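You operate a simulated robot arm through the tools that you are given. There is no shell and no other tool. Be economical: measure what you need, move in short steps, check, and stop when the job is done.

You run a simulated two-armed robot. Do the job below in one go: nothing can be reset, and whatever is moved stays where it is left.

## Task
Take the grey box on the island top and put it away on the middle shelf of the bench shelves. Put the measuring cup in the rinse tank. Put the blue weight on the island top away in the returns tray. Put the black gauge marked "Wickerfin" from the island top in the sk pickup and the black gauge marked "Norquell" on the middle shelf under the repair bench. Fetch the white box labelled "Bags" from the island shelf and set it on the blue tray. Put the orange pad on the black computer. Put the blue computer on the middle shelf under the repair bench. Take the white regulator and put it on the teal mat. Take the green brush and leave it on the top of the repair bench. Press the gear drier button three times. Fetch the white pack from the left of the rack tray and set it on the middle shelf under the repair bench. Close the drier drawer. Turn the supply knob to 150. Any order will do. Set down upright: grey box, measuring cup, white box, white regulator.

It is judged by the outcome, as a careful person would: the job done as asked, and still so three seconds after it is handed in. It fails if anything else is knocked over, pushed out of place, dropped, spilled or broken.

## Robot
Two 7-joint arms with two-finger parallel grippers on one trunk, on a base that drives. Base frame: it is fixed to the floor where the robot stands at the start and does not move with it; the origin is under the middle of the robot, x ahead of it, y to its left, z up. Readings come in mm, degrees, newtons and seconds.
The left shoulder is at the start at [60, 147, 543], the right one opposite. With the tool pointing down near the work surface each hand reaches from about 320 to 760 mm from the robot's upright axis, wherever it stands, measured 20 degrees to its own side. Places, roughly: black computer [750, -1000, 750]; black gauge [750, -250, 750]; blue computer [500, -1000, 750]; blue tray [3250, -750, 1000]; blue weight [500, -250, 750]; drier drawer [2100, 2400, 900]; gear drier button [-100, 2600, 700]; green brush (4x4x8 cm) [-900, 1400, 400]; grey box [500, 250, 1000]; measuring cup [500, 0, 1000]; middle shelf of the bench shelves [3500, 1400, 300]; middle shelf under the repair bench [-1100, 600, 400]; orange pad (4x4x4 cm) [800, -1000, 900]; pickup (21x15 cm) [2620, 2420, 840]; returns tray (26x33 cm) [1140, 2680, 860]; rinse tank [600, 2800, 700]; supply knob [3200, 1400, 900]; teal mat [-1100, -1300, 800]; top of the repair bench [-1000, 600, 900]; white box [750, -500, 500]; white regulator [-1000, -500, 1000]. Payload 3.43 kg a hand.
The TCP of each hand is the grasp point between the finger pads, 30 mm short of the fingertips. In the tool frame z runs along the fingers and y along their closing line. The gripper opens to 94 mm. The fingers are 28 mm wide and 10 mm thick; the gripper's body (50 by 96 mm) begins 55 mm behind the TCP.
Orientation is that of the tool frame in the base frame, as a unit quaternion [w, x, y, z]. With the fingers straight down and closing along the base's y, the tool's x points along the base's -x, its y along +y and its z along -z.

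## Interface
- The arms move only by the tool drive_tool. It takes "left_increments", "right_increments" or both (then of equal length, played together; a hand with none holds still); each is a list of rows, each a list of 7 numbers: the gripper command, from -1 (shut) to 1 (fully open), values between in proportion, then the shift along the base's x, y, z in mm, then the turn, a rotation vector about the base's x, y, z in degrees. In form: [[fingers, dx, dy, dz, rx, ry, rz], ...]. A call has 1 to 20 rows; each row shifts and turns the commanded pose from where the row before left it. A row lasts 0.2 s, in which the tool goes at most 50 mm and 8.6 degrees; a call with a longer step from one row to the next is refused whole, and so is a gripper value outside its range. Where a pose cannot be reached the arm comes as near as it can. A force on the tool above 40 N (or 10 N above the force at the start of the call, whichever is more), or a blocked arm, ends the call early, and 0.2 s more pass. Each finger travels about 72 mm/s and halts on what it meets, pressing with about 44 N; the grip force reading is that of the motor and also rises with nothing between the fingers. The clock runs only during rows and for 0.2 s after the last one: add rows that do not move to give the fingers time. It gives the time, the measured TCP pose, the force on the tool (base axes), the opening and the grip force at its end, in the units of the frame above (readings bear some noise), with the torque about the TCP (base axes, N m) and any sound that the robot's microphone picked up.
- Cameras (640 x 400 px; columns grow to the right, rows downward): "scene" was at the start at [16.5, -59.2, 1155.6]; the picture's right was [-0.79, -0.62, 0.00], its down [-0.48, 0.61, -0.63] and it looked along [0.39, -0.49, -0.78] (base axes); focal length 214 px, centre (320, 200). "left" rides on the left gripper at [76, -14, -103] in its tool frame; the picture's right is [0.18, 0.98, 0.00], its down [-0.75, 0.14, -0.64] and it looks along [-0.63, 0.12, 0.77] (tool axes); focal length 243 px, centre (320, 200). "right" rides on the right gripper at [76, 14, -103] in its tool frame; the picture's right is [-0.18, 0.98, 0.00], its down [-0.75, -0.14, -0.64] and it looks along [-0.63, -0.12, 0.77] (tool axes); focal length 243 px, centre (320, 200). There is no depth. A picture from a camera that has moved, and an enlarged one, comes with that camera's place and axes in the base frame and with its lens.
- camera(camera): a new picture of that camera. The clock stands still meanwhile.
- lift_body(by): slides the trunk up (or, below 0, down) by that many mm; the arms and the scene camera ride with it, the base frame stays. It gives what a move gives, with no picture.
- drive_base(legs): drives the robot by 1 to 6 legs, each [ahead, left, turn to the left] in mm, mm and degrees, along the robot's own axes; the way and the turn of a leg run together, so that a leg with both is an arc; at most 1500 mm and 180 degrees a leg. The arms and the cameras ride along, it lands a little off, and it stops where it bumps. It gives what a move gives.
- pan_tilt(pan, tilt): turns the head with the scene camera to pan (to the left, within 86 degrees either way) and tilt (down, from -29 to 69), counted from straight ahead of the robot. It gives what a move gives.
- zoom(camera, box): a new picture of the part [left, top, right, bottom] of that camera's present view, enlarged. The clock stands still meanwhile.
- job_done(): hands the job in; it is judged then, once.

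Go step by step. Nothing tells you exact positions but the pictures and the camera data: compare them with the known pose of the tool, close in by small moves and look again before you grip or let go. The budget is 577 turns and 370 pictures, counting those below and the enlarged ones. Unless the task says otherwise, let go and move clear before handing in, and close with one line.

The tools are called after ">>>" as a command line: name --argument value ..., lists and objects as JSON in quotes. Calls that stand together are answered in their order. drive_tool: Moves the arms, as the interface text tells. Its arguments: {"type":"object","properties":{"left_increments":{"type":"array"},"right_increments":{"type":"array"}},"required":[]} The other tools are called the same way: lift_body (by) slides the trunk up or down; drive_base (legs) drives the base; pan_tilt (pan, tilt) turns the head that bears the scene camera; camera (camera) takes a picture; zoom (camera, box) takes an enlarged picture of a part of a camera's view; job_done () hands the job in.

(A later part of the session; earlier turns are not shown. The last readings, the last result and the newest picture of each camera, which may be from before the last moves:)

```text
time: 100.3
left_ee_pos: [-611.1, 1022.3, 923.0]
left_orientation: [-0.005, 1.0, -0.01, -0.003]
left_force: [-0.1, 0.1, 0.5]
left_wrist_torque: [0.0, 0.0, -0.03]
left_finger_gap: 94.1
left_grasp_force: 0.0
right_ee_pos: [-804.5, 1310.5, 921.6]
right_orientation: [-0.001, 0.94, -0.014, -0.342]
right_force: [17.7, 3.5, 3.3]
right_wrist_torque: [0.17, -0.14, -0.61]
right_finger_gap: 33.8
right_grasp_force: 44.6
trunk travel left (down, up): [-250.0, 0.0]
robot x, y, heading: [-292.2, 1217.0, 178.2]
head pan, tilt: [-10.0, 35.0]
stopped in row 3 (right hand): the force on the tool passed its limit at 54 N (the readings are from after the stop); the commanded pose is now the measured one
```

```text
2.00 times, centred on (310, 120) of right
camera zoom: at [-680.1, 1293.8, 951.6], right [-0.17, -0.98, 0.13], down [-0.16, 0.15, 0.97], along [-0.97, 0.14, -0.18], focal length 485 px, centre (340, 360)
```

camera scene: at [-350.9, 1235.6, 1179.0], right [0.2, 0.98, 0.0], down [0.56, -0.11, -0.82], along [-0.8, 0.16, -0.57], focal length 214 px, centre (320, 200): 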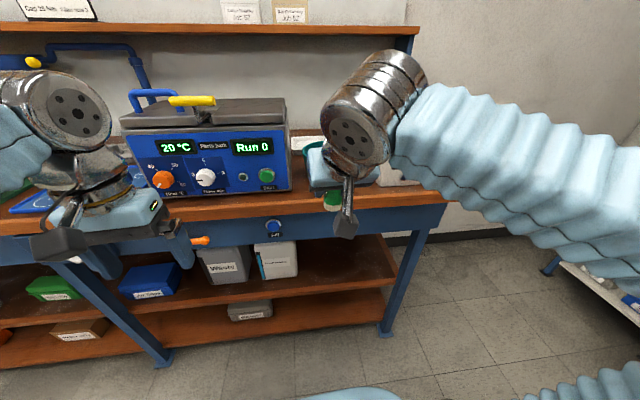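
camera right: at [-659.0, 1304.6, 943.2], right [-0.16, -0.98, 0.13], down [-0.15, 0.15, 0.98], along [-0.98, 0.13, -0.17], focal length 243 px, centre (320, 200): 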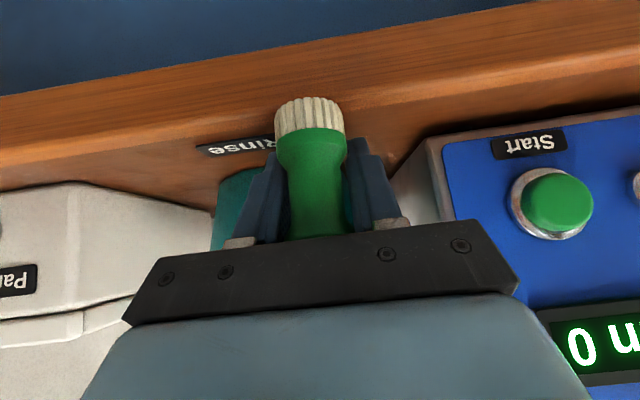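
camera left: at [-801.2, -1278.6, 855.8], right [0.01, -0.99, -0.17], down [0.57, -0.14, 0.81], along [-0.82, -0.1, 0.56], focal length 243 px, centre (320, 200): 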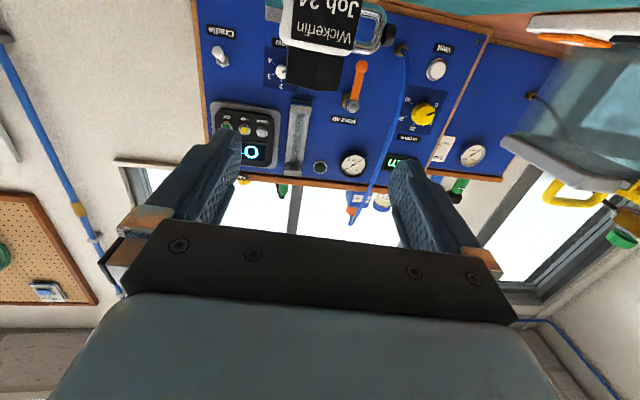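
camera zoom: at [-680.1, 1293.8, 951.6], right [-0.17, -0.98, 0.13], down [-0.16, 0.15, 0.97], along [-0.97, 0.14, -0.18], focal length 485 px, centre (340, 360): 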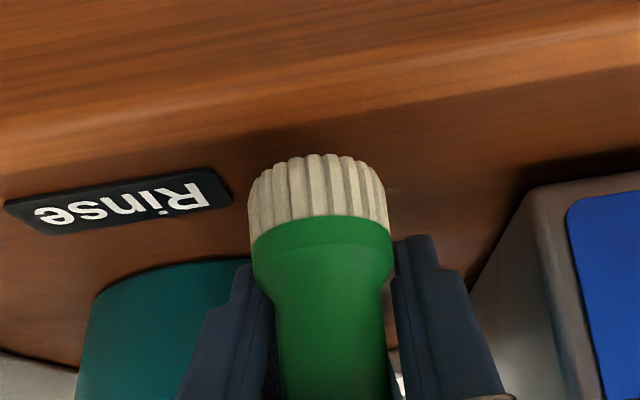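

The outer finger brushed the bowl. I shift away from it toward the bath and lower there.

>>> drive_tool --right_increments '[[-1, 6, -6, 2, 0, 0, 0], [-1, 0, -6, 0, 0, 0, 0], [-1, 0, 0, 0, 0, 0, 0]]'

>>> zoom --camera "right" --box '[160, 20, 460, 220]'

>>> zoom --camera "scene" --box '[280, 140, 380, 220]'

```text
time: 101.1
left_ee_pos: [-612.9, 1022.1, 923.3]
left_orientation: [-0.004, 1.0, -0.01, -0.001]
left_force: [1.0, -0.7, 0.1]
left_wrist_torque: [0.02, 0.0, -0.01]
left_finger_gap: 94.2
left_grasp_force: 0.0
right_ee_pos: [-801.2, 1298.2, 922.8]
right_orientation: [-0.001, 0.94, -0.013, -0.34]
right_force: [0.3, -0.5, -1.9]
right_wrist_torque: [-0.03, 0.02, 0.01]
right_finger_gap: 33.6
right_grasp_force: 43.5
trunk travel left (down, up): [-250.0, 0.0]
robot x, y, heading: [-289.7, 1220.0, 178.6]
head pan, tilt: [-10.0, 35.0]
```

```text
2.00 times, centred on (310, 120) of right
camera zoom: at [-677.4, 1281.1, 952.4], right [-0.17, -0.98, 0.12], down [-0.16, 0.15, 0.97], along [-0.97, 0.14, -0.19], focal length 485 px, centre (340, 360)
```

zoom: 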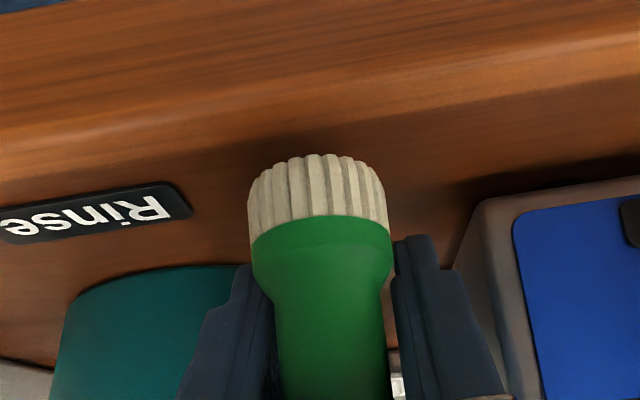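

```text
5.00 times, centred on (330, 180) of scene
camera zoom: at [-350.9, 1235.6, 1178.9], right [0.2, 0.98, 0.0], down [0.56, -0.11, -0.82], along [-0.8, 0.16, -0.57], focal length 1072 px, centre (270, 300)
```

zoom: 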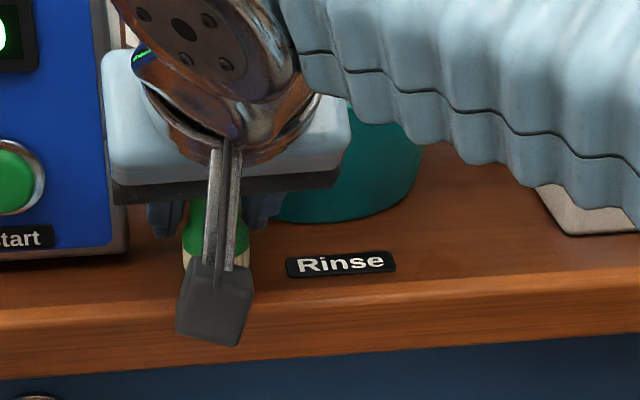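

>>> drive_tool --right_increments '[[-1, -10, -3, 0, 0, 0, 0], [-1, 0, 0, -4, 0, 0, 0], [-1, 0, 0, -4, 0, 0, 0], [-1, 0, 0, 0, 0, 0, 0]]'

>>> zoom --camera "right" --box '[160, 20, 460, 220]'

```text
time: 102.1
left_ee_pos: [-612.8, 1021.6, 921.9]
left_orientation: [-0.003, 1.0, -0.01, -0.002]
left_force: [0.1, -0.1, -0.3]
left_wrist_torque: [0.02, -0.02, 0.0]
left_finger_gap: 93.9
left_grasp_force: 0.1
right_ee_pos: [-810.5, 1295.7, 912.0]
right_orientation: [-0.001, 0.94, -0.014, -0.341]
right_force: [-0.2, -0.5, -0.6]
right_wrist_torque: [0.0, 0.02, -0.01]
right_finger_gap: 33.7
right_grasp_force: 43.5
trunk travel left (down, up): [-250.0, 0.0]
robot x, y, heading: [-291.9, 1217.5, 178.5]
head pan, tilt: [-10.0, 35.0]
```

```text
2.00 times, centred on (310, 120) of right
camera zoom: at [-686.8, 1279.0, 943.5], right [-0.17, -0.98, 0.12], down [-0.16, 0.15, 0.97], along [-0.97, 0.14, -0.19], focal length 485 px, centre (340, 360)
```

zoom: 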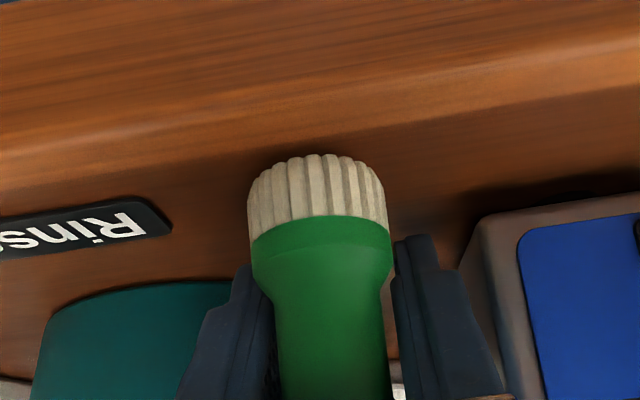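

>>> drive_tool --right_increments '[[-1, -4, 0, -2, 0, 0, 0], [-1, 0, 0, -3, 0, 0, 0], [-1, 0, 0, 0, 0, 0, 0]]'

>>> zoom --camera "right" --box '[160, 20, 460, 220]'

```text
time: 102.9
left_ee_pos: [-609.8, 1021.9, 923.8]
left_orientation: [-0.004, 1.0, -0.01, -0.002]
left_force: [-0.7, 0.4, -0.1]
left_wrist_torque: [0.03, -0.01, -0.01]
left_finger_gap: 94.2
left_grasp_force: 0.1
right_ee_pos: [-813.3, 1295.1, 912.4]
right_orientation: [0.0, 0.939, -0.013, -0.344]
right_force: [-2.8, 1.6, 28.5]
right_wrist_torque: [0.64, 0.29, -0.18]
right_finger_gap: 33.8
right_grasp_force: 44.0
trunk travel left (down, up): [-250.0, 0.0]
robot x, y, heading: [-296.3, 1214.5, 178.5]
head pan, tilt: [-10.0, 35.0]
```

```text
2.00 times, centred on (310, 120) of right
camera zoom: at [-689.4, 1279.4, 941.3], right [-0.17, -0.98, 0.13], down [-0.16, 0.15, 0.98], along [-0.97, 0.14, -0.18], focal length 485 px, centre (340, 360)
```

zoom: 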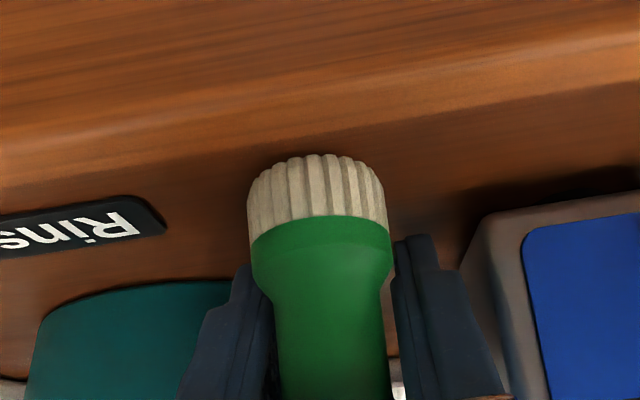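

On the bench with contact. I open partly and retreat along the tool axis.

>>> drive_tool --right_increments '[[-1, 0, 0, 1, 0, 0, 0], [-0.2, 0, 0, 0, 0, 0, 0], [0.0, 0, 0, 0, 0, 0, 0], [0.1, 0, 0, 0, 0, 0, 0], [0.1, 13, 0, 15, 0, 0, 0], [0.1, 20, 0, 23, 0, 0, 0], [0.1, 26, 0, 30, 0, 0, 0], [0.1, 40, 0, 30, 0, 0, 0], [0.1, 40, 0, 0, 0, 0, 0]]'

>>> camera --camera "right"

>>> camera --camera "scene"

```text
time: 104.9
left_ee_pos: [-612.0, 1021.8, 922.2]
left_orientation: [-0.003, 1.0, -0.01, -0.002]
left_force: [-0.3, 0.0, -0.3]
left_wrist_torque: [0.03, -0.03, 0.01]
left_finger_gap: 94.1
left_grasp_force: 0.1
right_ee_pos: [-676.3, 1295.7, 1009.3]
right_orientation: [-0.002, 0.94, -0.013, -0.34]
right_force: [-0.3, 0.7, -0.5]
right_wrist_torque: [-0.02, -0.05, 0.0]
right_finger_gap: 51.8
right_grasp_force: 0.0
trunk travel left (down, up): [-250.0, 0.0]
robot x, y, heading: [-295.5, 1218.0, 178.5]
head pan, tilt: [-10.0, 35.0]
```

```text
303 pictures are left
camera right: at [-552.0, 1278.6, 1039.1], right [-0.17, -0.98, 0.12], down [-0.16, 0.15, 0.97], along [-0.97, 0.14, -0.19], focal length 243 px, centre (320, 200)
```

right: 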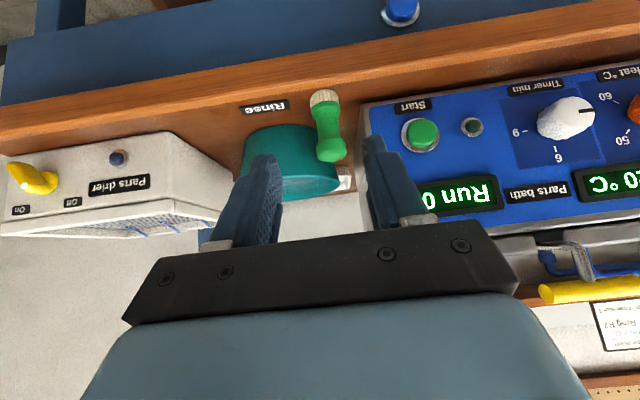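

```text
302 pictures are left
camera scene: at [-351.0, 1235.6, 1178.9], right [0.2, 0.98, 0.0], down [0.56, -0.11, -0.82], along [-0.8, 0.16, -0.57], focal length 214 px, centre (320, 200)
```

scene: 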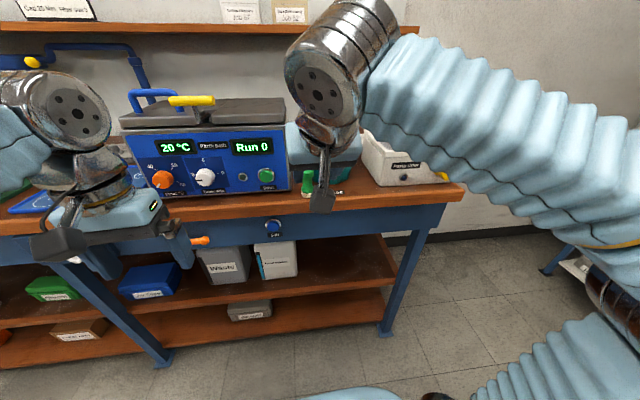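

Brush stands on the bench. Next I look for the rack tray with the white pack.

>>> drive_base --legs '[[-250, 0, 0]]'

>>> drive_tool --right_increments '[[1, 20, 0, -40, 0, -8, 0], [1, 20, 0, -40, 0, -8, 0], [1, 20, 0, -40, 0, -8, 0], [1, 20, 0, -40, 0, -8, 0], [1, 0, 0, -40, 0, -8, 0], [1, 0, 0, -40, 0, 0, 0]]'

>>> pan_tilt --pan -70 --tilt 20

>>> camera --camera "scene"

```text
time: 106.7
left_ee_pos: [-368.5, 1015.4, 922.8]
left_orientation: [-0.004, 1.0, -0.01, -0.001]
left_force: [-0.4, 0.5, -0.3]
left_wrist_torque: [0.03, -0.01, -0.03]
left_finger_gap: 93.9
left_grasp_force: 0.1
right_ee_pos: [-431.1, 1289.3, 1008.0]
right_orientation: [-0.001, 0.94, -0.014, -0.34]
right_force: [0.3, 0.3, 0.2]
right_wrist_torque: [-0.01, -0.03, -0.02]
right_finger_gap: 51.9
right_grasp_force: 0.1
trunk travel left (down, up): [-250.0, 0.0]
robot x, y, heading: [-52.8, 1208.0, 178.3]
head pan, tilt: [-10.0, 35.0]
```

```text
time: 108.1
left_ee_pos: [-368.3, 1015.5, 923.0]
left_orientation: [-0.003, 1.0, -0.01, 0.0]
left_force: [0.7, 0.8, 0.6]
left_wrist_torque: [-0.02, 0.0, -0.02]
left_finger_gap: 93.8
left_grasp_force: 0.0
right_ee_pos: [-350.8, 1290.5, 770.2]
right_orientation: [-0.005, 1.0, -0.012, 0.001]
right_force: [-1.0, 0.7, -1.7]
right_wrist_torque: [0.02, 0.01, 0.02]
right_finger_gap: 94.3
right_grasp_force: 0.1
trunk travel left (down, up): [-250.0, 0.0]
robot x, y, heading: [-51.6, 1212.5, 178.3]
head pan, tilt: [-10.0, 35.0]
```

```text
time: 109.4
left_ee_pos: [-368.8, 1015.9, 922.0]
left_orientation: [-0.005, 1.0, -0.011, -0.001]
left_force: [-0.5, -0.3, -0.7]
left_wrist_torque: [0.01, -0.03, -0.01]
left_finger_gap: 93.8
left_grasp_force: 0.1
right_ee_pos: [-350.4, 1290.8, 770.7]
right_orientation: [-0.006, 1.0, -0.012, 0.001]
right_force: [-0.2, 1.0, 0.1]
right_wrist_torque: [-0.02, 0.02, 0.01]
right_finger_gap: 94.3
right_grasp_force: 0.1
trunk travel left (down, up): [-250.0, 0.0]
robot x, y, heading: [-49.3, 1209.8, 178.3]
head pan, tilt: [-70.0, 20.0]
```

```text
301 pictures are left
camera scene: at [-49.7, 1299.8, 1202.8], right [0.95, 0.32, 0.0], down [0.11, -0.32, -0.94], along [-0.3, 0.89, -0.34], focal length 214 px, centre (320, 200)
```

scene: 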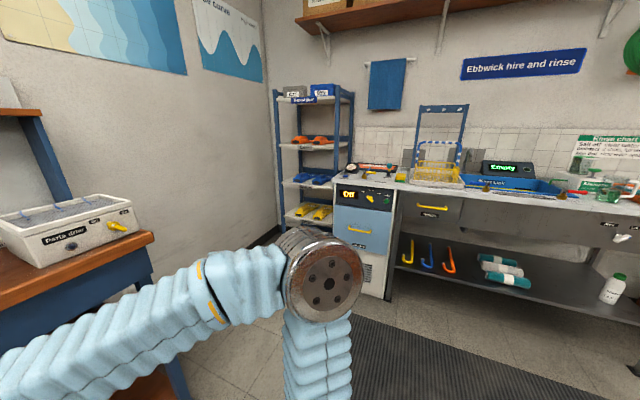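

>>> zoom --camera "scene" --box '[250, 70, 410, 240]'

>>> zoom --camera "scene" --box '[380, 90, 640, 260]'

```text
2.35 times, centred on (330, 155) of scene
camera zoom: at [-49.7, 1299.8, 1202.8], right [0.95, 0.32, 0.0], down [0.11, -0.32, -0.94], along [-0.3, 0.89, -0.34], focal length 505 px, centre (296, 306)
```

zoom: 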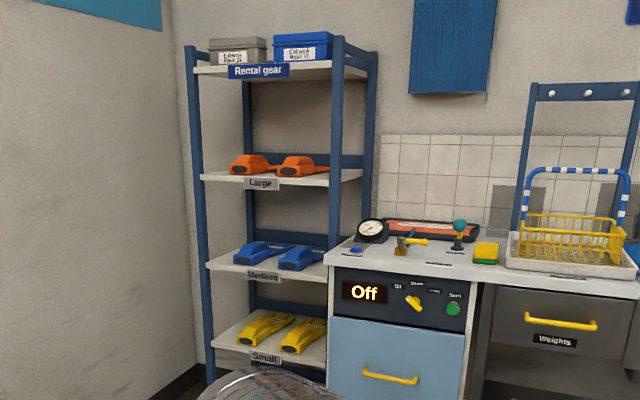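

```text
2.35 times, centred on (510, 175) of scene
camera zoom: at [-49.7, 1299.8, 1202.8], right [0.95, 0.32, 0.0], down [0.11, -0.32, -0.94], along [-0.3, 0.89, -0.34], focal length 505 px, centre (-127, 259)
```

zoom: 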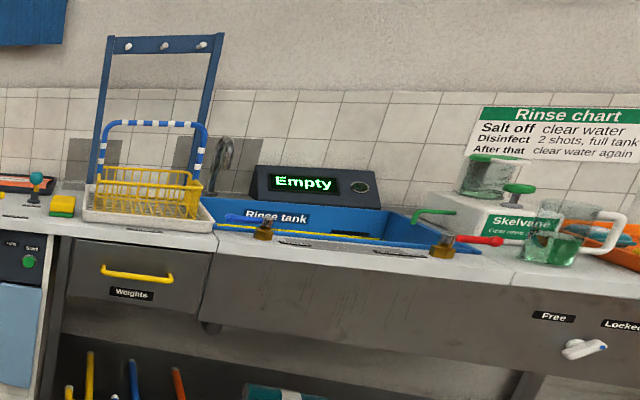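

The "rack tray" is probably the pedestal tray under the yellow-green mesh rack by the island. I turn to look at it.

>>> drive_base --legs '[[0, 0, 144]]'

>>> pan_tilt --pan 0 --tilt 30

>>> camera --camera "scene"

>>> zoom --camera "scene" --box '[200, 60, 440, 240]'

```text
time: 115.8
left_ee_pos: [323.8, 1190.3, 921.5]
left_orientation: [-0.001, 0.31, 0.951, -0.004]
left_force: [0.6, 0.5, -0.7]
left_wrist_torque: [-0.01, 0.0, 0.03]
left_finger_gap: 94.2
left_grasp_force: 0.0
right_ee_pos: [152.7, 975.0, 770.5]
right_orientation: [-0.004, 0.312, 0.95, -0.005]
right_force: [-0.7, -0.3, -0.6]
right_wrist_torque: [0.04, 0.01, -0.01]
right_finger_gap: 93.8
right_grasp_force: 0.0
trunk travel left (down, up): [-250.0, 0.0]
robot x, y, heading: [-52.0, 1212.3, -36.6]
head pan, tilt: [-70.0, 20.0]
```

```text
time: 117.2
left_ee_pos: [323.0, 1191.2, 922.4]
left_orientation: [0.0, 0.311, 0.95, -0.005]
left_force: [-0.8, -0.5, -0.1]
left_wrist_torque: [0.02, 0.02, -0.02]
left_finger_gap: 94.0
left_grasp_force: 0.1
right_ee_pos: [152.1, 974.8, 771.2]
right_orientation: [-0.004, 0.313, 0.95, -0.004]
right_force: [0.3, -0.8, -0.3]
right_wrist_torque: [-0.02, -0.02, 0.01]
right_finger_gap: 94.0
right_grasp_force: 0.1
trunk travel left (down, up): [-250.0, 0.0]
robot x, y, heading: [-49.6, 1212.5, -36.3]
head pan, tilt: [0.0, 30.0]
```

```text
298 pictures are left
camera scene: at [-1.5, 1176.2, 1186.8], right [-0.6, -0.8, 0.0], down [-0.4, 0.3, -0.87], along [0.7, -0.52, -0.5], focal length 214 px, centre (320, 200)
```

scene: 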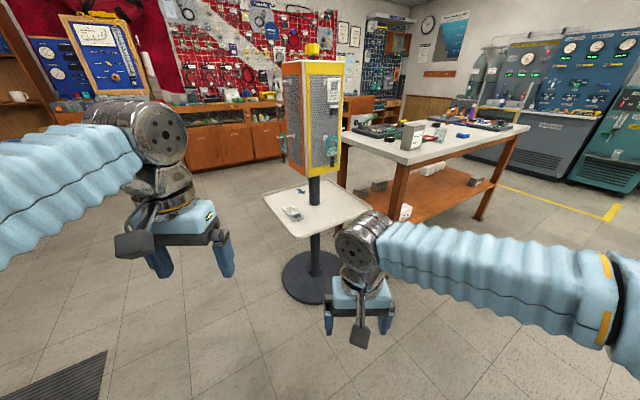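

```text
2.22 times, centred on (320, 150) of scene
camera zoom: at [-1.5, 1176.2, 1186.8], right [-0.6, -0.8, 0.0], down [-0.4, 0.3, -0.87], along [0.7, -0.52, -0.5], focal length 477 px, centre (320, 311)
```

zoom: 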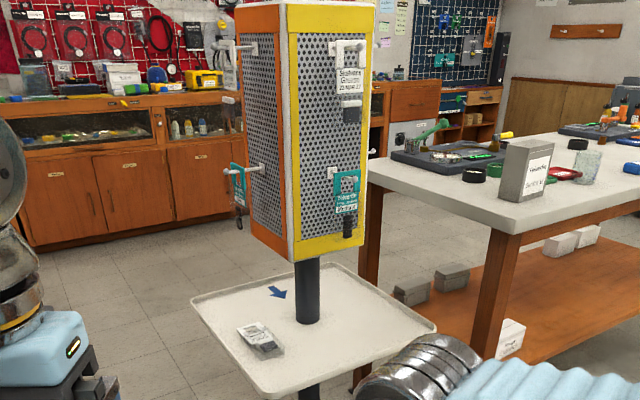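

The white pack lies on the pedestal tray near (811,737,600). I drive closer and look from the left wrist.

>>> drive_base --legs '[[420, 0, 0]]'

>>> camera --camera "scene"

>>> camera --camera "left"

```text
time: 119.8
left_ee_pos: [665.6, 938.3, 921.3]
left_orientation: [-0.001, 0.309, 0.951, -0.004]
left_force: [-1.0, -0.3, 0.2]
left_wrist_torque: [0.04, 0.01, 0.0]
left_finger_gap: 93.6
left_grasp_force: 0.2
right_ee_pos: [494.6, 722.8, 771.3]
right_orientation: [-0.002, 0.31, 0.951, -0.005]
right_force: [-0.8, -0.2, 0.4]
right_wrist_torque: [0.01, 0.02, 0.02]
right_finger_gap: 94.4
right_grasp_force: 0.0
trunk travel left (down, up): [-250.0, 0.0]
robot x, y, heading: [291.6, 959.8, -36.7]
head pan, tilt: [0.0, 30.0]
```

```text
296 pictures are left
camera scene: at [340.2, 923.9, 1186.8], right [-0.59, -0.8, 0.0], down [-0.4, 0.3, -0.87], along [0.7, -0.51, -0.5], focal length 214 px, centre (320, 200)
```

scene: 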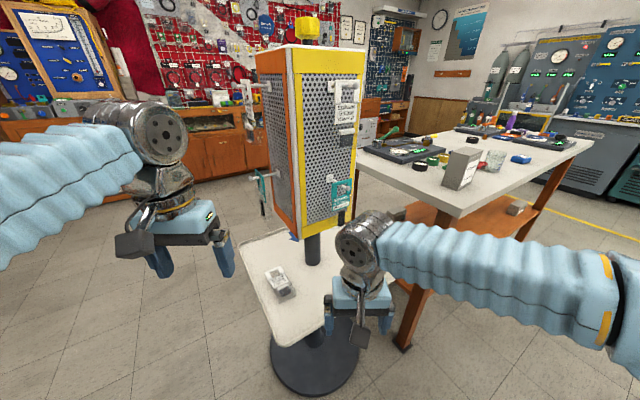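

```text
295 pictures are left
camera left: at [596.3, 974.0, 1025.1], right [0.43, 0.9, -0.01], down [0.69, -0.32, 0.64], along [0.58, -0.28, -0.77], focal length 243 px, centre (320, 200)
```

left: 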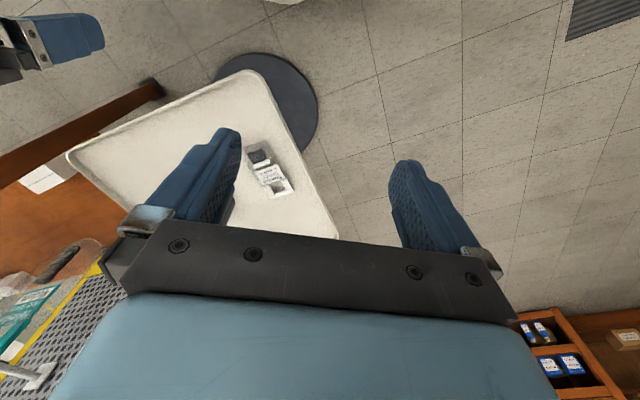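

Pack is at about (800,756,594), long axis roughly along x. I move the left hand above it and rotate so the fingers close across it.

>>> drive_tool --left_increments '[[1, 17, -22, -20, 0, 0, 8.5], [1, 17, -22, -20, 0, 0, 8.5], [1, 17, -22, -20, 0, 0, 8.5], [1, 17, -22, -20, 0, 0, 8.5], [1, 17, -22, -20, 0, 0, 8.5], [1, 17, -22, -20, 0, 0, 0], [1, 17, -22, -20, 0, 0, 0], [1, 15, -27, -20, 0, 0, 0], [1, 0, 0, 0, 0, 0, 0]]'

>>> camera --camera "scene"

>>> camera --camera "left"

```text
time: 121.8
left_ee_pos: [798.8, 755.2, 761.0]
left_orientation: [0.001, -0.057, 0.998, -0.004]
left_force: [0.0, 0.5, 0.7]
left_wrist_torque: [0.04, 0.03, -0.01]
left_finger_gap: 94.1
left_grasp_force: 0.0
right_ee_pos: [494.3, 723.4, 770.8]
right_orientation: [-0.003, 0.311, 0.951, -0.005]
right_force: [0.4, 0.5, 0.3]
right_wrist_torque: [-0.02, 0.0, -0.02]
right_finger_gap: 94.0
right_grasp_force: 0.1
trunk travel left (down, up): [-250.0, 0.0]
robot x, y, heading: [289.0, 959.1, -36.5]
head pan, tilt: [0.0, 30.0]
```

```text
294 pictures are left
camera scene: at [340.4, 923.7, 1186.7], right [-0.59, -0.8, 0.0], down [-0.4, 0.3, -0.87], along [0.7, -0.51, -0.5], focal length 214 px, centre (320, 200)
```

scene: 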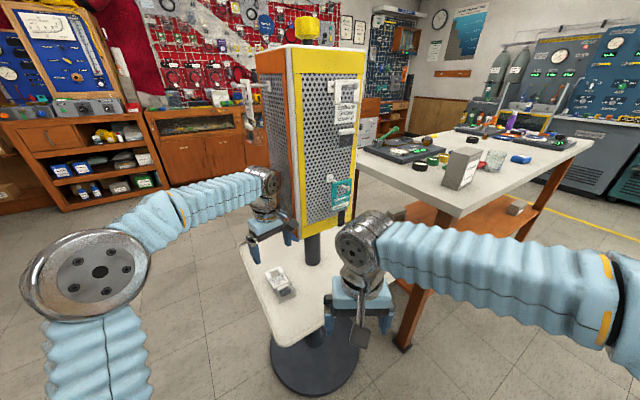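

```text
293 pictures are left
camera left: at [725.1, 735.5, 864.1], right [-0.29, 0.96, -0.01], down [0.73, 0.23, 0.64], along [0.62, 0.18, -0.77], focal length 243 px, centre (320, 200)
```

left: 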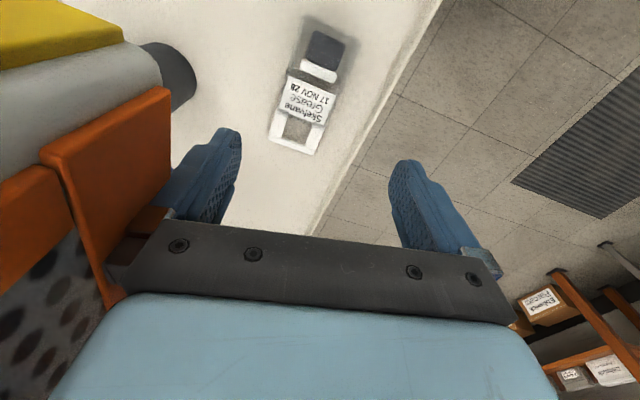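

>>> zoom --camera "left" --box '[230, 20, 390, 170]'

>>> zoom --camera "scene" --box '[240, 200, 340, 320]'

```text
2.67 times, centred on (310, 95) of left
camera zoom: at [725.1, 735.5, 864.1], right [-0.29, 0.96, -0.01], down [0.73, 0.23, 0.64], along [0.62, 0.18, -0.77], focal length 647 px, centre (347, 480)
```

zoom: 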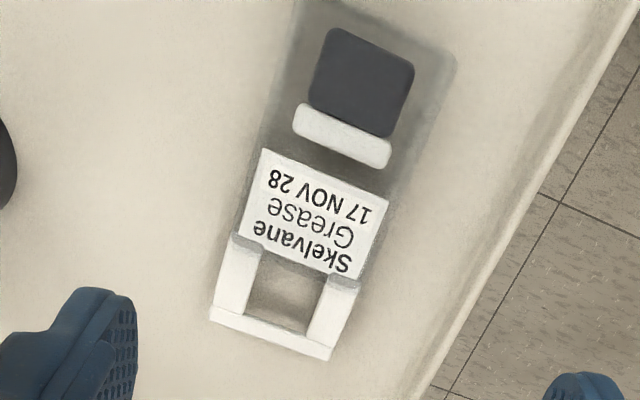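

```text
3.33 times, centred on (290, 260) of scene
camera zoom: at [340.4, 923.7, 1186.7], right [-0.59, -0.8, 0.0], down [-0.4, 0.3, -0.87], along [0.7, -0.51, -0.5], focal length 715 px, centre (420, 0)
```

zoom: 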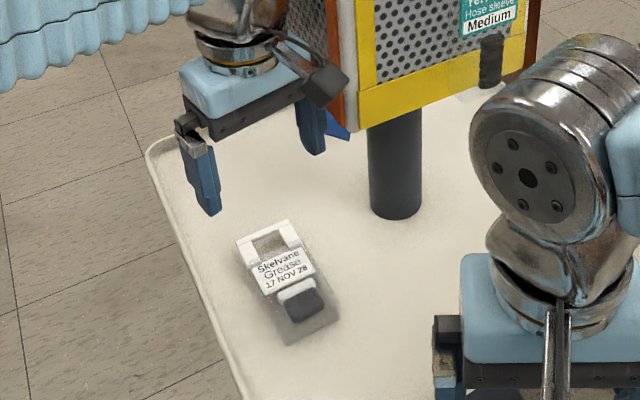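

I shift to the pack's centre and descend part way.

>>> drive_tool --left_increments '[[1, 13, -10, -20, 0, 0, 0], [1, 0, 0, -30, 0, 0, 0], [1, 0, 0, -30, 0, 0, 0], [1, 0, 0, 0, 0, 0, 0]]'

>>> camera --camera "left"

>>> zoom --camera "scene" --box '[220, 180, 340, 320]'

```text
time: 122.8
left_ee_pos: [811.8, 746.4, 682.0]
left_orientation: [0.0, -0.056, 0.998, -0.004]
left_force: [0.1, -0.1, 0.3]
left_wrist_torque: [-0.01, -0.02, -0.03]
left_finger_gap: 93.8
left_grasp_force: 0.1
right_ee_pos: [495.0, 723.2, 771.5]
right_orientation: [-0.003, 0.312, 0.95, -0.005]
right_force: [-0.6, 0.5, 0.4]
right_wrist_torque: [-0.02, 0.04, 0.03]
right_finger_gap: 94.0
right_grasp_force: 0.0
trunk travel left (down, up): [-250.0, 0.0]
robot x, y, heading: [291.8, 955.6, -36.4]
head pan, tilt: [0.0, 30.0]
```

```text
290 pictures are left
camera left: at [739.2, 725.7, 784.9], right [-0.29, 0.96, -0.01], down [0.73, 0.23, 0.64], along [0.61, 0.18, -0.77], focal length 243 px, centre (320, 200)
```

left: 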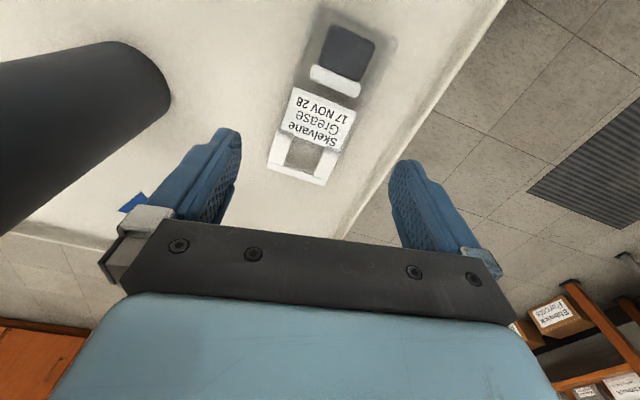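

```text
2.86 times, centred on (280, 250) of scene
camera zoom: at [340.5, 923.7, 1186.7], right [-0.59, -0.8, 0.0], down [-0.4, 0.3, -0.87], along [0.7, -0.51, -0.5], focal length 613 px, centre (434, 57)
```

zoom: 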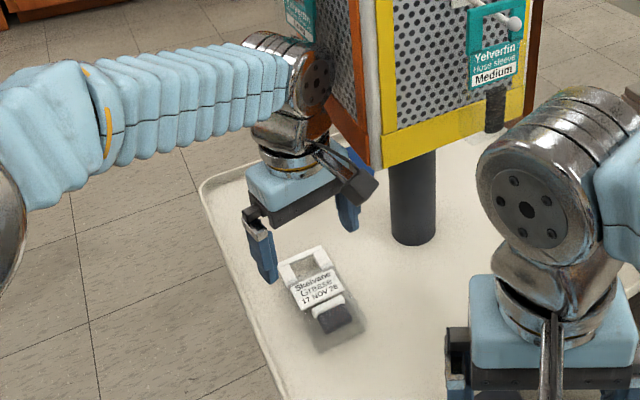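

Aligned over the label. I descend in small steps.

>>> drive_tool --left_increments '[[1, 0, -2, -20, 0, 0, 0], [1, 0, 0, -20, 0, 0, 0], [1, 0, 0, -10, 0, 0, 0], [1, 0, 0, 0, 0, 0, 0]]'

>>> camera --camera "left"

>>> zoom --camera "scene" --box '[220, 180, 340, 320]'

```text
time: 123.8
left_ee_pos: [811.7, 746.1, 632.9]
left_orientation: [0.002, -0.057, 0.998, -0.003]
left_force: [-0.1, 0.3, -1.0]
left_wrist_torque: [-0.02, 0.0, 0.03]
left_finger_gap: 94.1
left_grasp_force: 0.0
right_ee_pos: [493.5, 722.4, 771.1]
right_orientation: [-0.004, 0.31, 0.951, -0.005]
right_force: [0.6, -0.2, 0.1]
right_wrist_torque: [0.03, -0.03, -0.03]
right_finger_gap: 93.9
right_grasp_force: 0.2
trunk travel left (down, up): [-250.0, 0.0]
robot x, y, heading: [293.7, 960.5, -36.4]
head pan, tilt: [0.0, 30.0]
```

```text
288 pictures are left
camera left: at [738.2, 724.9, 735.2], right [-0.29, 0.96, -0.01], down [0.73, 0.23, 0.64], along [0.62, 0.18, -0.77], focal length 243 px, centre (320, 200)
```

left: 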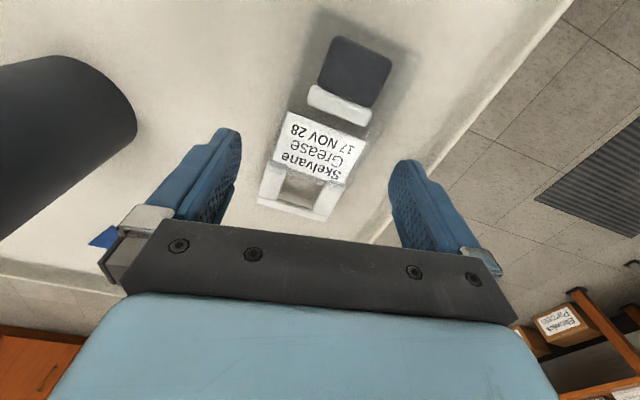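

```text
2.86 times, centred on (280, 250) of scene
camera zoom: at [340.4, 923.8, 1186.7], right [-0.59, -0.8, 0.0], down [-0.4, 0.3, -0.87], along [0.7, -0.51, -0.5], focal length 613 px, centre (434, 57)
```

zoom: 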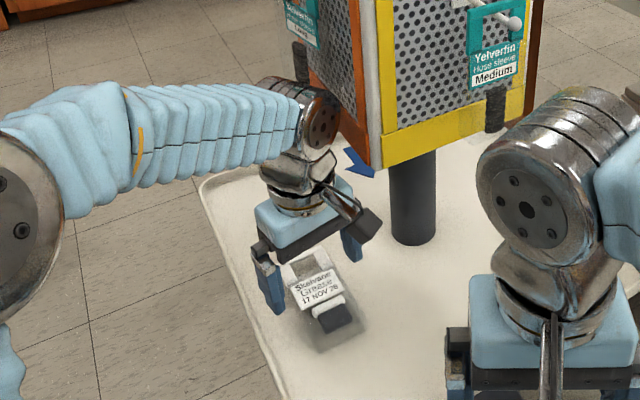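

>>> drive_tool --left_increments '[[1, 0, 0, -8, 0, 0, 0], [1, 0, 0, -5, 0, 0, 0], [1, 0, 0, 0, 0, 0, 0]]'

>>> camera --camera "left"

```text
time: 124.6
left_ee_pos: [812.3, 745.0, 619.1]
left_orientation: [0.001, -0.056, 0.998, -0.004]
left_force: [-0.9, 0.2, 0.1]
left_wrist_torque: [-0.01, -0.01, -0.05]
left_finger_gap: 94.2
left_grasp_force: 0.0
right_ee_pos: [493.0, 721.6, 770.4]
right_orientation: [-0.004, 0.311, 0.95, -0.005]
right_force: [0.4, 0.5, 0.5]
right_wrist_torque: [0.03, 0.03, 0.02]
right_finger_gap: 93.9
right_grasp_force: 0.1
trunk travel left (down, up): [-250.0, 0.0]
robot x, y, heading: [290.2, 959.0, -36.3]
head pan, tilt: [0.0, 30.0]
```

```text
286 pictures are left
camera left: at [738.1, 725.1, 722.2], right [-0.29, 0.96, -0.01], down [0.73, 0.23, 0.64], along [0.62, 0.18, -0.77], focal length 243 px, centre (320, 200)
```

left: 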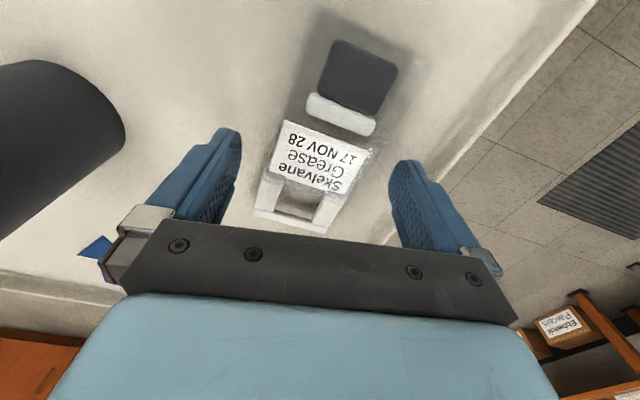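

>>> drive_tool --left_increments '[[1, -3, 0, -4, 0, 0, 0], [1, 0, 0, -3, 0, 0, 0], [1, 0, 0, 0, 0, 0, 0]]'

>>> drive_tool --left_increments '[[1, 0, 0, -3, 0, 0, 0], [1, 0, 0, -2, 0, 0, 0], [1, 0, 0, 0, 0, 0, 0]]'

```text
time: 125.4
left_ee_pos: [810.6, 745.8, 611.7]
left_orientation: [0.001, -0.057, 0.998, -0.003]
left_force: [-0.3, 0.8, 0.3]
left_wrist_torque: [0.02, 0.01, -0.02]
left_finger_gap: 93.8
left_grasp_force: 0.1
right_ee_pos: [494.0, 721.5, 771.8]
right_orientation: [-0.003, 0.311, 0.95, -0.005]
right_force: [0.0, 0.3, 0.3]
right_wrist_torque: [0.04, -0.03, -0.03]
right_finger_gap: 93.7
right_grasp_force: 0.1
trunk travel left (down, up): [-250.0, 0.0]
robot x, y, heading: [291.8, 963.1, -36.4]
head pan, tilt: [0.0, 30.0]
```

```text
time: 126.2
left_ee_pos: [809.3, 745.9, 608.1]
left_orientation: [0.002, -0.056, 0.998, -0.004]
left_force: [-0.1, 1.2, 0.4]
left_wrist_torque: [0.02, -0.01, -0.01]
left_finger_gap: 94.1
left_grasp_force: 0.1
right_ee_pos: [494.9, 723.2, 771.2]
right_orientation: [-0.004, 0.31, 0.951, -0.006]
right_force: [0.4, 0.0, -0.4]
right_wrist_torque: [-0.01, -0.01, -0.01]
right_finger_gap: 94.1
right_grasp_force: 0.0
trunk travel left (down, up): [-250.0, 0.0]
robot x, y, heading: [290.8, 959.5, -36.5]
head pan, tilt: [0.0, 30.0]
```

Still no contact; I try closing slowly at this height.

>>> drive_tool --left_increments '[[0.5, 0, 0, -2, 0, 0, 0], [0.3, 0, 0, 0, 0, 0, 0], [0.1, 0, 0, 0, 0, 0, 0], [0, 0, 0, 0, 0, 0, 0], [-0.3, 0, 0, 0, 0, 0, 0], [-0.6, 0, 0, 0, 0, 0, 0], [-0.6, 0, 0, 0, 0, 0, 0]]'

>>> camera --camera "left"

```text
time: 127.8
left_ee_pos: [810.2, 745.5, 605.4]
left_orientation: [0.001, -0.057, 0.998, -0.004]
left_force: [-0.2, 0.6, 4.5]
left_wrist_torque: [0.12, 0.13, 0.01]
left_finger_gap: 58.5
left_grasp_force: 44.0
right_ee_pos: [493.7, 723.5, 771.3]
right_orientation: [-0.003, 0.31, 0.951, -0.006]
right_force: [0.3, -0.5, 0.1]
right_wrist_torque: [-0.04, 0.02, -0.01]
right_finger_gap: 94.0
right_grasp_force: 0.0
trunk travel left (down, up): [-250.0, 0.0]
robot x, y, heading: [291.4, 960.9, -36.6]
head pan, tilt: [0.0, 30.0]
```

```text
285 pictures are left
camera left: at [735.6, 724.7, 708.8], right [-0.29, 0.96, -0.01], down [0.73, 0.23, 0.64], along [0.62, 0.18, -0.77], focal length 243 px, centre (320, 200)
```

left: 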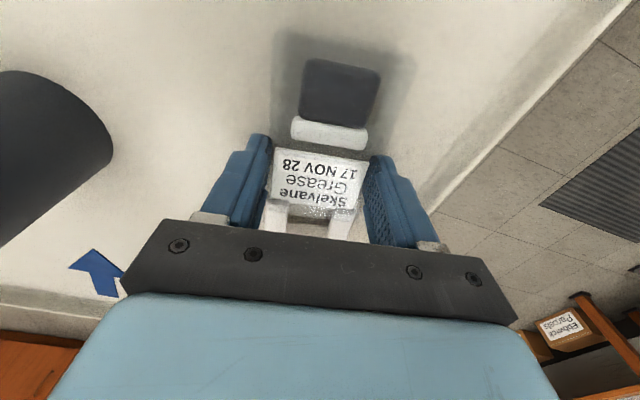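

Gripped at 58 mm. I lift and check.

>>> drive_tool --left_increments '[[-1, 0, 0, 10, 0, 0, 0], [-1, 0, 0, 30, 0, 0, 0], [-1, 0, 0, 40, 0, 0, 0], [-1, 0, 0, 0, 0, 0, 0]]'

>>> camera --camera "left"

>>> camera --camera "scene"

```text
time: 128.8
left_ee_pos: [808.1, 746.7, 688.1]
left_orientation: [0.001, -0.057, 0.998, -0.003]
left_force: [0.4, 0.0, 0.2]
left_wrist_torque: [0.03, -0.02, 0.0]
left_finger_gap: 58.8
left_grasp_force: 44.3
right_ee_pos: [493.9, 722.5, 770.1]
right_orientation: [-0.004, 0.31, 0.951, -0.005]
right_force: [0.1, 0.6, -0.1]
right_wrist_torque: [-0.04, -0.01, 0.04]
right_finger_gap: 94.0
right_grasp_force: 0.1
trunk travel left (down, up): [-250.0, 0.0]
robot x, y, heading: [290.9, 959.5, -36.4]
head pan, tilt: [0.0, 30.0]
```

```text
284 pictures are left
camera left: at [735.4, 725.0, 790.2], right [-0.29, 0.96, -0.01], down [0.73, 0.23, 0.64], along [0.62, 0.18, -0.77], focal length 243 px, centre (320, 200)
```

left: 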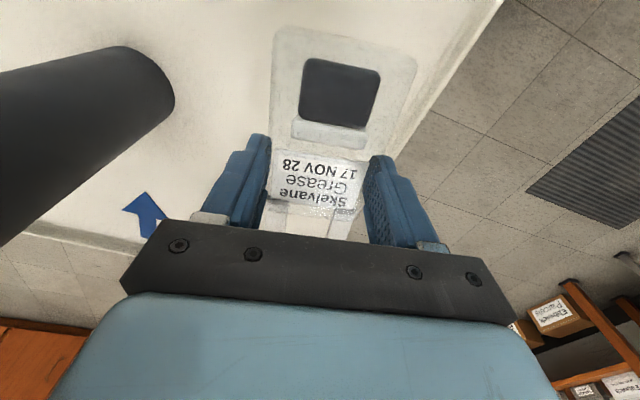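

```text
283 pictures are left
camera scene: at [340.3, 923.8, 1186.7], right [-0.59, -0.8, 0.0], down [-0.4, 0.3, -0.87], along [0.7, -0.51, -0.5], focal length 214 px, centre (320, 200)
```

scene: 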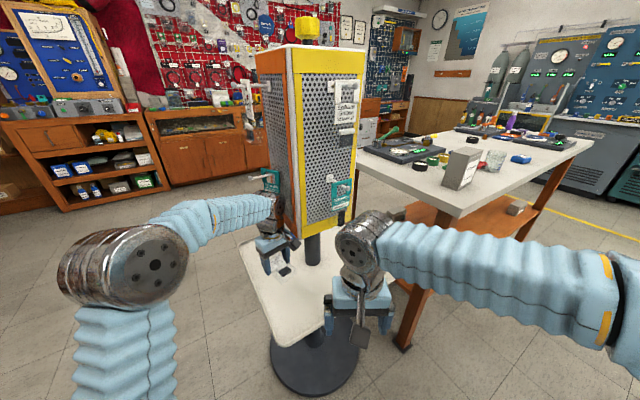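

Pack in hand. I back off, tuck the left hand, turn to face the island and move along it to read the gauges.

>>> drive_base --legs '[[-450, 0, 0]]'

>>> drive_tool --left_increments '[[-1, -24, 18, 20, 0, 0, -8.5], [-1, -24, 18, 20, 0, 0, -8.5], [-1, -24, 18, 20, 0, 0, -8.5], [-1, -24, 18, 20, 0, 0, -8.5], [-1, -24, 18, 20, 0, 0, -8.5], [-1, -24, 18, 20, 0, 0, 0], [-1, -16, 12, 40, 0, 0, 0]]'

>>> drive_base --legs '[[0, 0, 36.5], [0, -1250, 0]]'

>>> camera --camera "scene"

```text
time: 131.6
left_ee_pos: [441.2, 1019.7, 686.1]
left_orientation: [0.001, -0.059, 0.998, -0.004]
left_force: [0.0, -0.3, -0.6]
left_wrist_torque: [-0.01, 0.02, -0.04]
left_finger_gap: 59.1
left_grasp_force: 44.6
right_ee_pos: [125.0, 995.1, 770.1]
right_orientation: [-0.003, 0.309, 0.951, -0.005]
right_force: [0.4, 0.0, 0.8]
right_wrist_torque: [0.0, -0.02, -0.01]
right_finger_gap: 93.9
right_grasp_force: 0.0
trunk travel left (down, up): [-250.0, 0.0]
robot x, y, heading: [-77.1, 1233.7, -36.2]
head pan, tilt: [0.0, 30.0]
```

```text
time: 133.2
left_ee_pos: [280.0, 1138.5, 846.5]
left_orientation: [-0.001, 0.307, 0.952, -0.003]
left_force: [0.2, 0.0, -1.2]
left_wrist_torque: [0.01, 0.01, 0.0]
left_finger_gap: 59.0
left_grasp_force: 43.8
right_ee_pos: [125.1, 995.3, 771.0]
right_orientation: [-0.004, 0.309, 0.951, -0.006]
right_force: [-0.4, -0.1, 0.7]
right_wrist_torque: [0.02, -0.01, 0.01]
right_finger_gap: 93.9
right_grasp_force: 0.1
trunk travel left (down, up): [-250.0, 0.0]
robot x, y, heading: [-76.7, 1230.3, -36.4]
head pan, tilt: [0.0, 30.0]
```

```text
time: 141.3
left_ee_pos: [248.5, 89.0, 846.7]
left_orientation: [0.001, 0.017, 1.0, -0.004]
left_force: [0.6, 0.3, -0.4]
left_wrist_torque: [0.0, -0.02, 0.01]
left_finger_gap: 58.9
left_grasp_force: 43.7
right_ee_pos: [199.7, -117.9, 771.0]
right_orientation: [-0.002, 0.019, 1.0, -0.006]
right_force: [-1.1, 1.3, 0.3]
right_wrist_torque: [0.02, 0.0, 0.01]
right_finger_gap: 94.0
right_grasp_force: 0.1
trunk travel left (down, up): [-250.0, 0.0]
robot x, y, heading: [-99.5, -36.2, -2.2]
head pan, tilt: [0.0, 30.0]
```

```text
282 pictures are left
camera scene: at [-39.9, -37.2, 1186.7], right [-0.04, -1.0, 0.0], down [-0.5, 0.02, -0.87], along [0.87, -0.03, -0.5], focal length 214 px, centre (320, 200)
```

scene: 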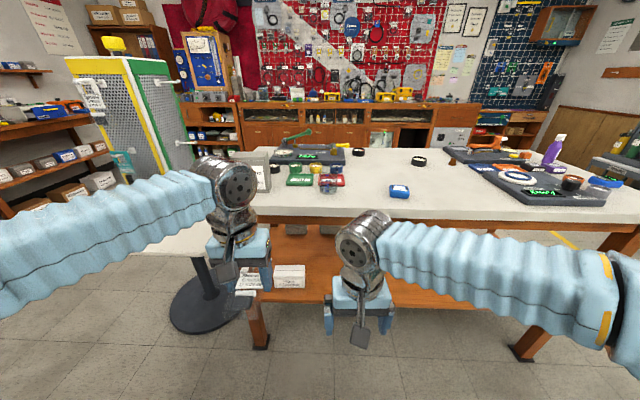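

>>> zoom --camera "scene" --box '[340, 130, 460, 215]'

>>> zoom --camera "scene" --box '[420, 120, 640, 220]'

>>> zoom --camera "scene" --box '[230, 115, 360, 215]'

```text
4.71 times, centred on (400, 172) of scene
camera zoom: at [-39.9, -37.2, 1186.7], right [-0.04, -1.0, 0.0], down [-0.5, 0.02, -0.87], along [0.87, -0.03, -0.5], focal length 1009 px, centre (-56, 329)
```

zoom: 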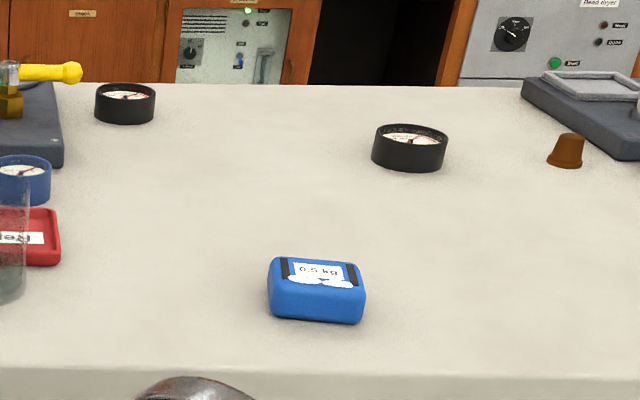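

```text
2.91 times, centred on (530, 170) of scene
camera zoom: at [-39.9, -37.2, 1186.7], right [-0.04, -1.0, 0.0], down [-0.5, 0.02, -0.87], along [0.87, -0.03, -0.5], focal length 624 px, centre (-291, 287)
```

zoom: 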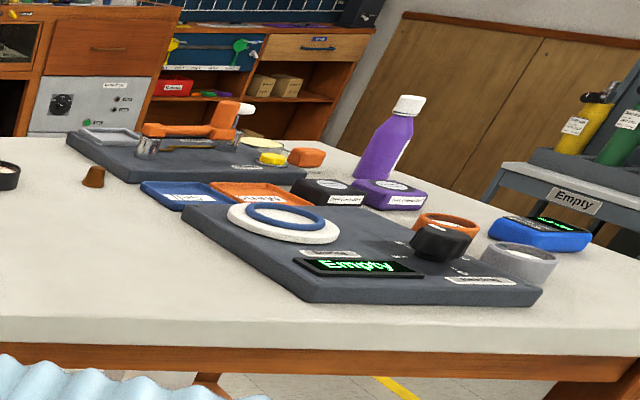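

```text
4.00 times, centred on (295, 165) of scene
camera zoom: at [-39.9, -37.2, 1186.7], right [-0.04, -1.0, 0.0], down [-0.5, 0.02, -0.87], along [0.87, -0.03, -0.5], focal length 858 px, centre (420, 340)
```

zoom: 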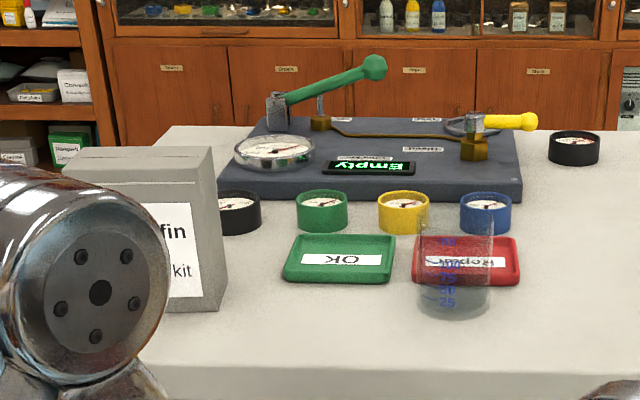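

I raise both hands above the island top and move closer to read the gauge faces.

>>> drive_tool --left_increments '[[-1, -5, 5, 30, 0, 0, 0], [-1, -5, 5, 30, 0, 0, 0], [-1, -5, 5, 30, 0, 0, 0], [-1, -5, 5, 30, 0, 0, 0], [-1, 0, 0, 10, 0, 0, 0], [-1, 0, 0, 0, 0, 0, 0]]' --right_increments '[[1, 5, -30, 40, 0, 0, 0], [1, 5, -30, 40, 0, 0, 0], [1, 0, -20, 40, 0, 0, 0], [1, 0, 0, 40, 0, 0, 0], [1, 0, 0, 30, 0, 0, 0], [1, 0, 0, 20, 0, 0, 0]]'

>>> drive_base --legs '[[260, -330, 2]]'

>>> pan_tilt --pan 0 --tilt 40

>>> camera --camera "scene"

```text
refused: row 1 steps farther than a row can; nothing moved
```

```text
time: 143.5
left_ee_pos: [447.9, -177.1, 846.6]
left_orientation: [-0.008, 0.003, 1.0, 0.0]
left_force: [-5.9, -0.5, 1.0]
left_wrist_torque: [-0.01, 0.06, -0.17]
left_finger_gap: 58.9
left_grasp_force: 44.1
right_ee_pos: [408.1, -384.1, 772.1]
right_orientation: [-0.004, -0.002, 1.0, -0.004]
right_force: [-11.0, -3.2, 4.6]
right_wrist_torque: [0.22, -1.14, -0.29]
right_finger_gap: 93.8
right_grasp_force: 0.1
trunk travel left (down, up): [-250.0, 0.0]
robot x, y, heading: [108.8, -315.1, -0.5]
head pan, tilt: [0.0, 30.0]
stopped in leg 1: the force on the tool passed its limit at 77 N (the readings are from after the stop); the commanded pose is now the measured one
```

```text
time: 144.2
left_ee_pos: [448.3, -177.8, 846.1]
left_orientation: [-0.008, 0.004, 1.0, 0.0]
left_force: [-9.1, -0.8, -0.9]
left_wrist_torque: [-0.04, 0.14, -0.35]
left_finger_gap: 59.0
left_grasp_force: 44.6
right_ee_pos: [408.7, -383.9, 771.0]
right_orientation: [-0.004, -0.002, 1.0, -0.006]
right_force: [-13.4, -2.2, 3.8]
right_wrist_torque: [0.16, -1.38, -0.29]
right_finger_gap: 94.3
right_grasp_force: 0.0
trunk travel left (down, up): [-250.0, 0.0]
robot x, y, heading: [111.5, -309.1, -0.4]
head pan, tilt: [0.0, 40.0]
```

```text
278 pictures are left
camera scene: at [163.2, -313.8, 1171.5], right [-0.01, -1.0, 0.0], down [-0.64, 0.0, -0.77], along [0.77, -0.01, -0.64], focal length 214 px, centre (320, 200)
```

scene: 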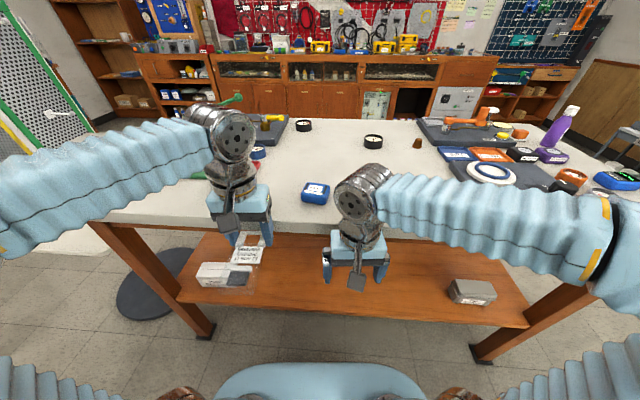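

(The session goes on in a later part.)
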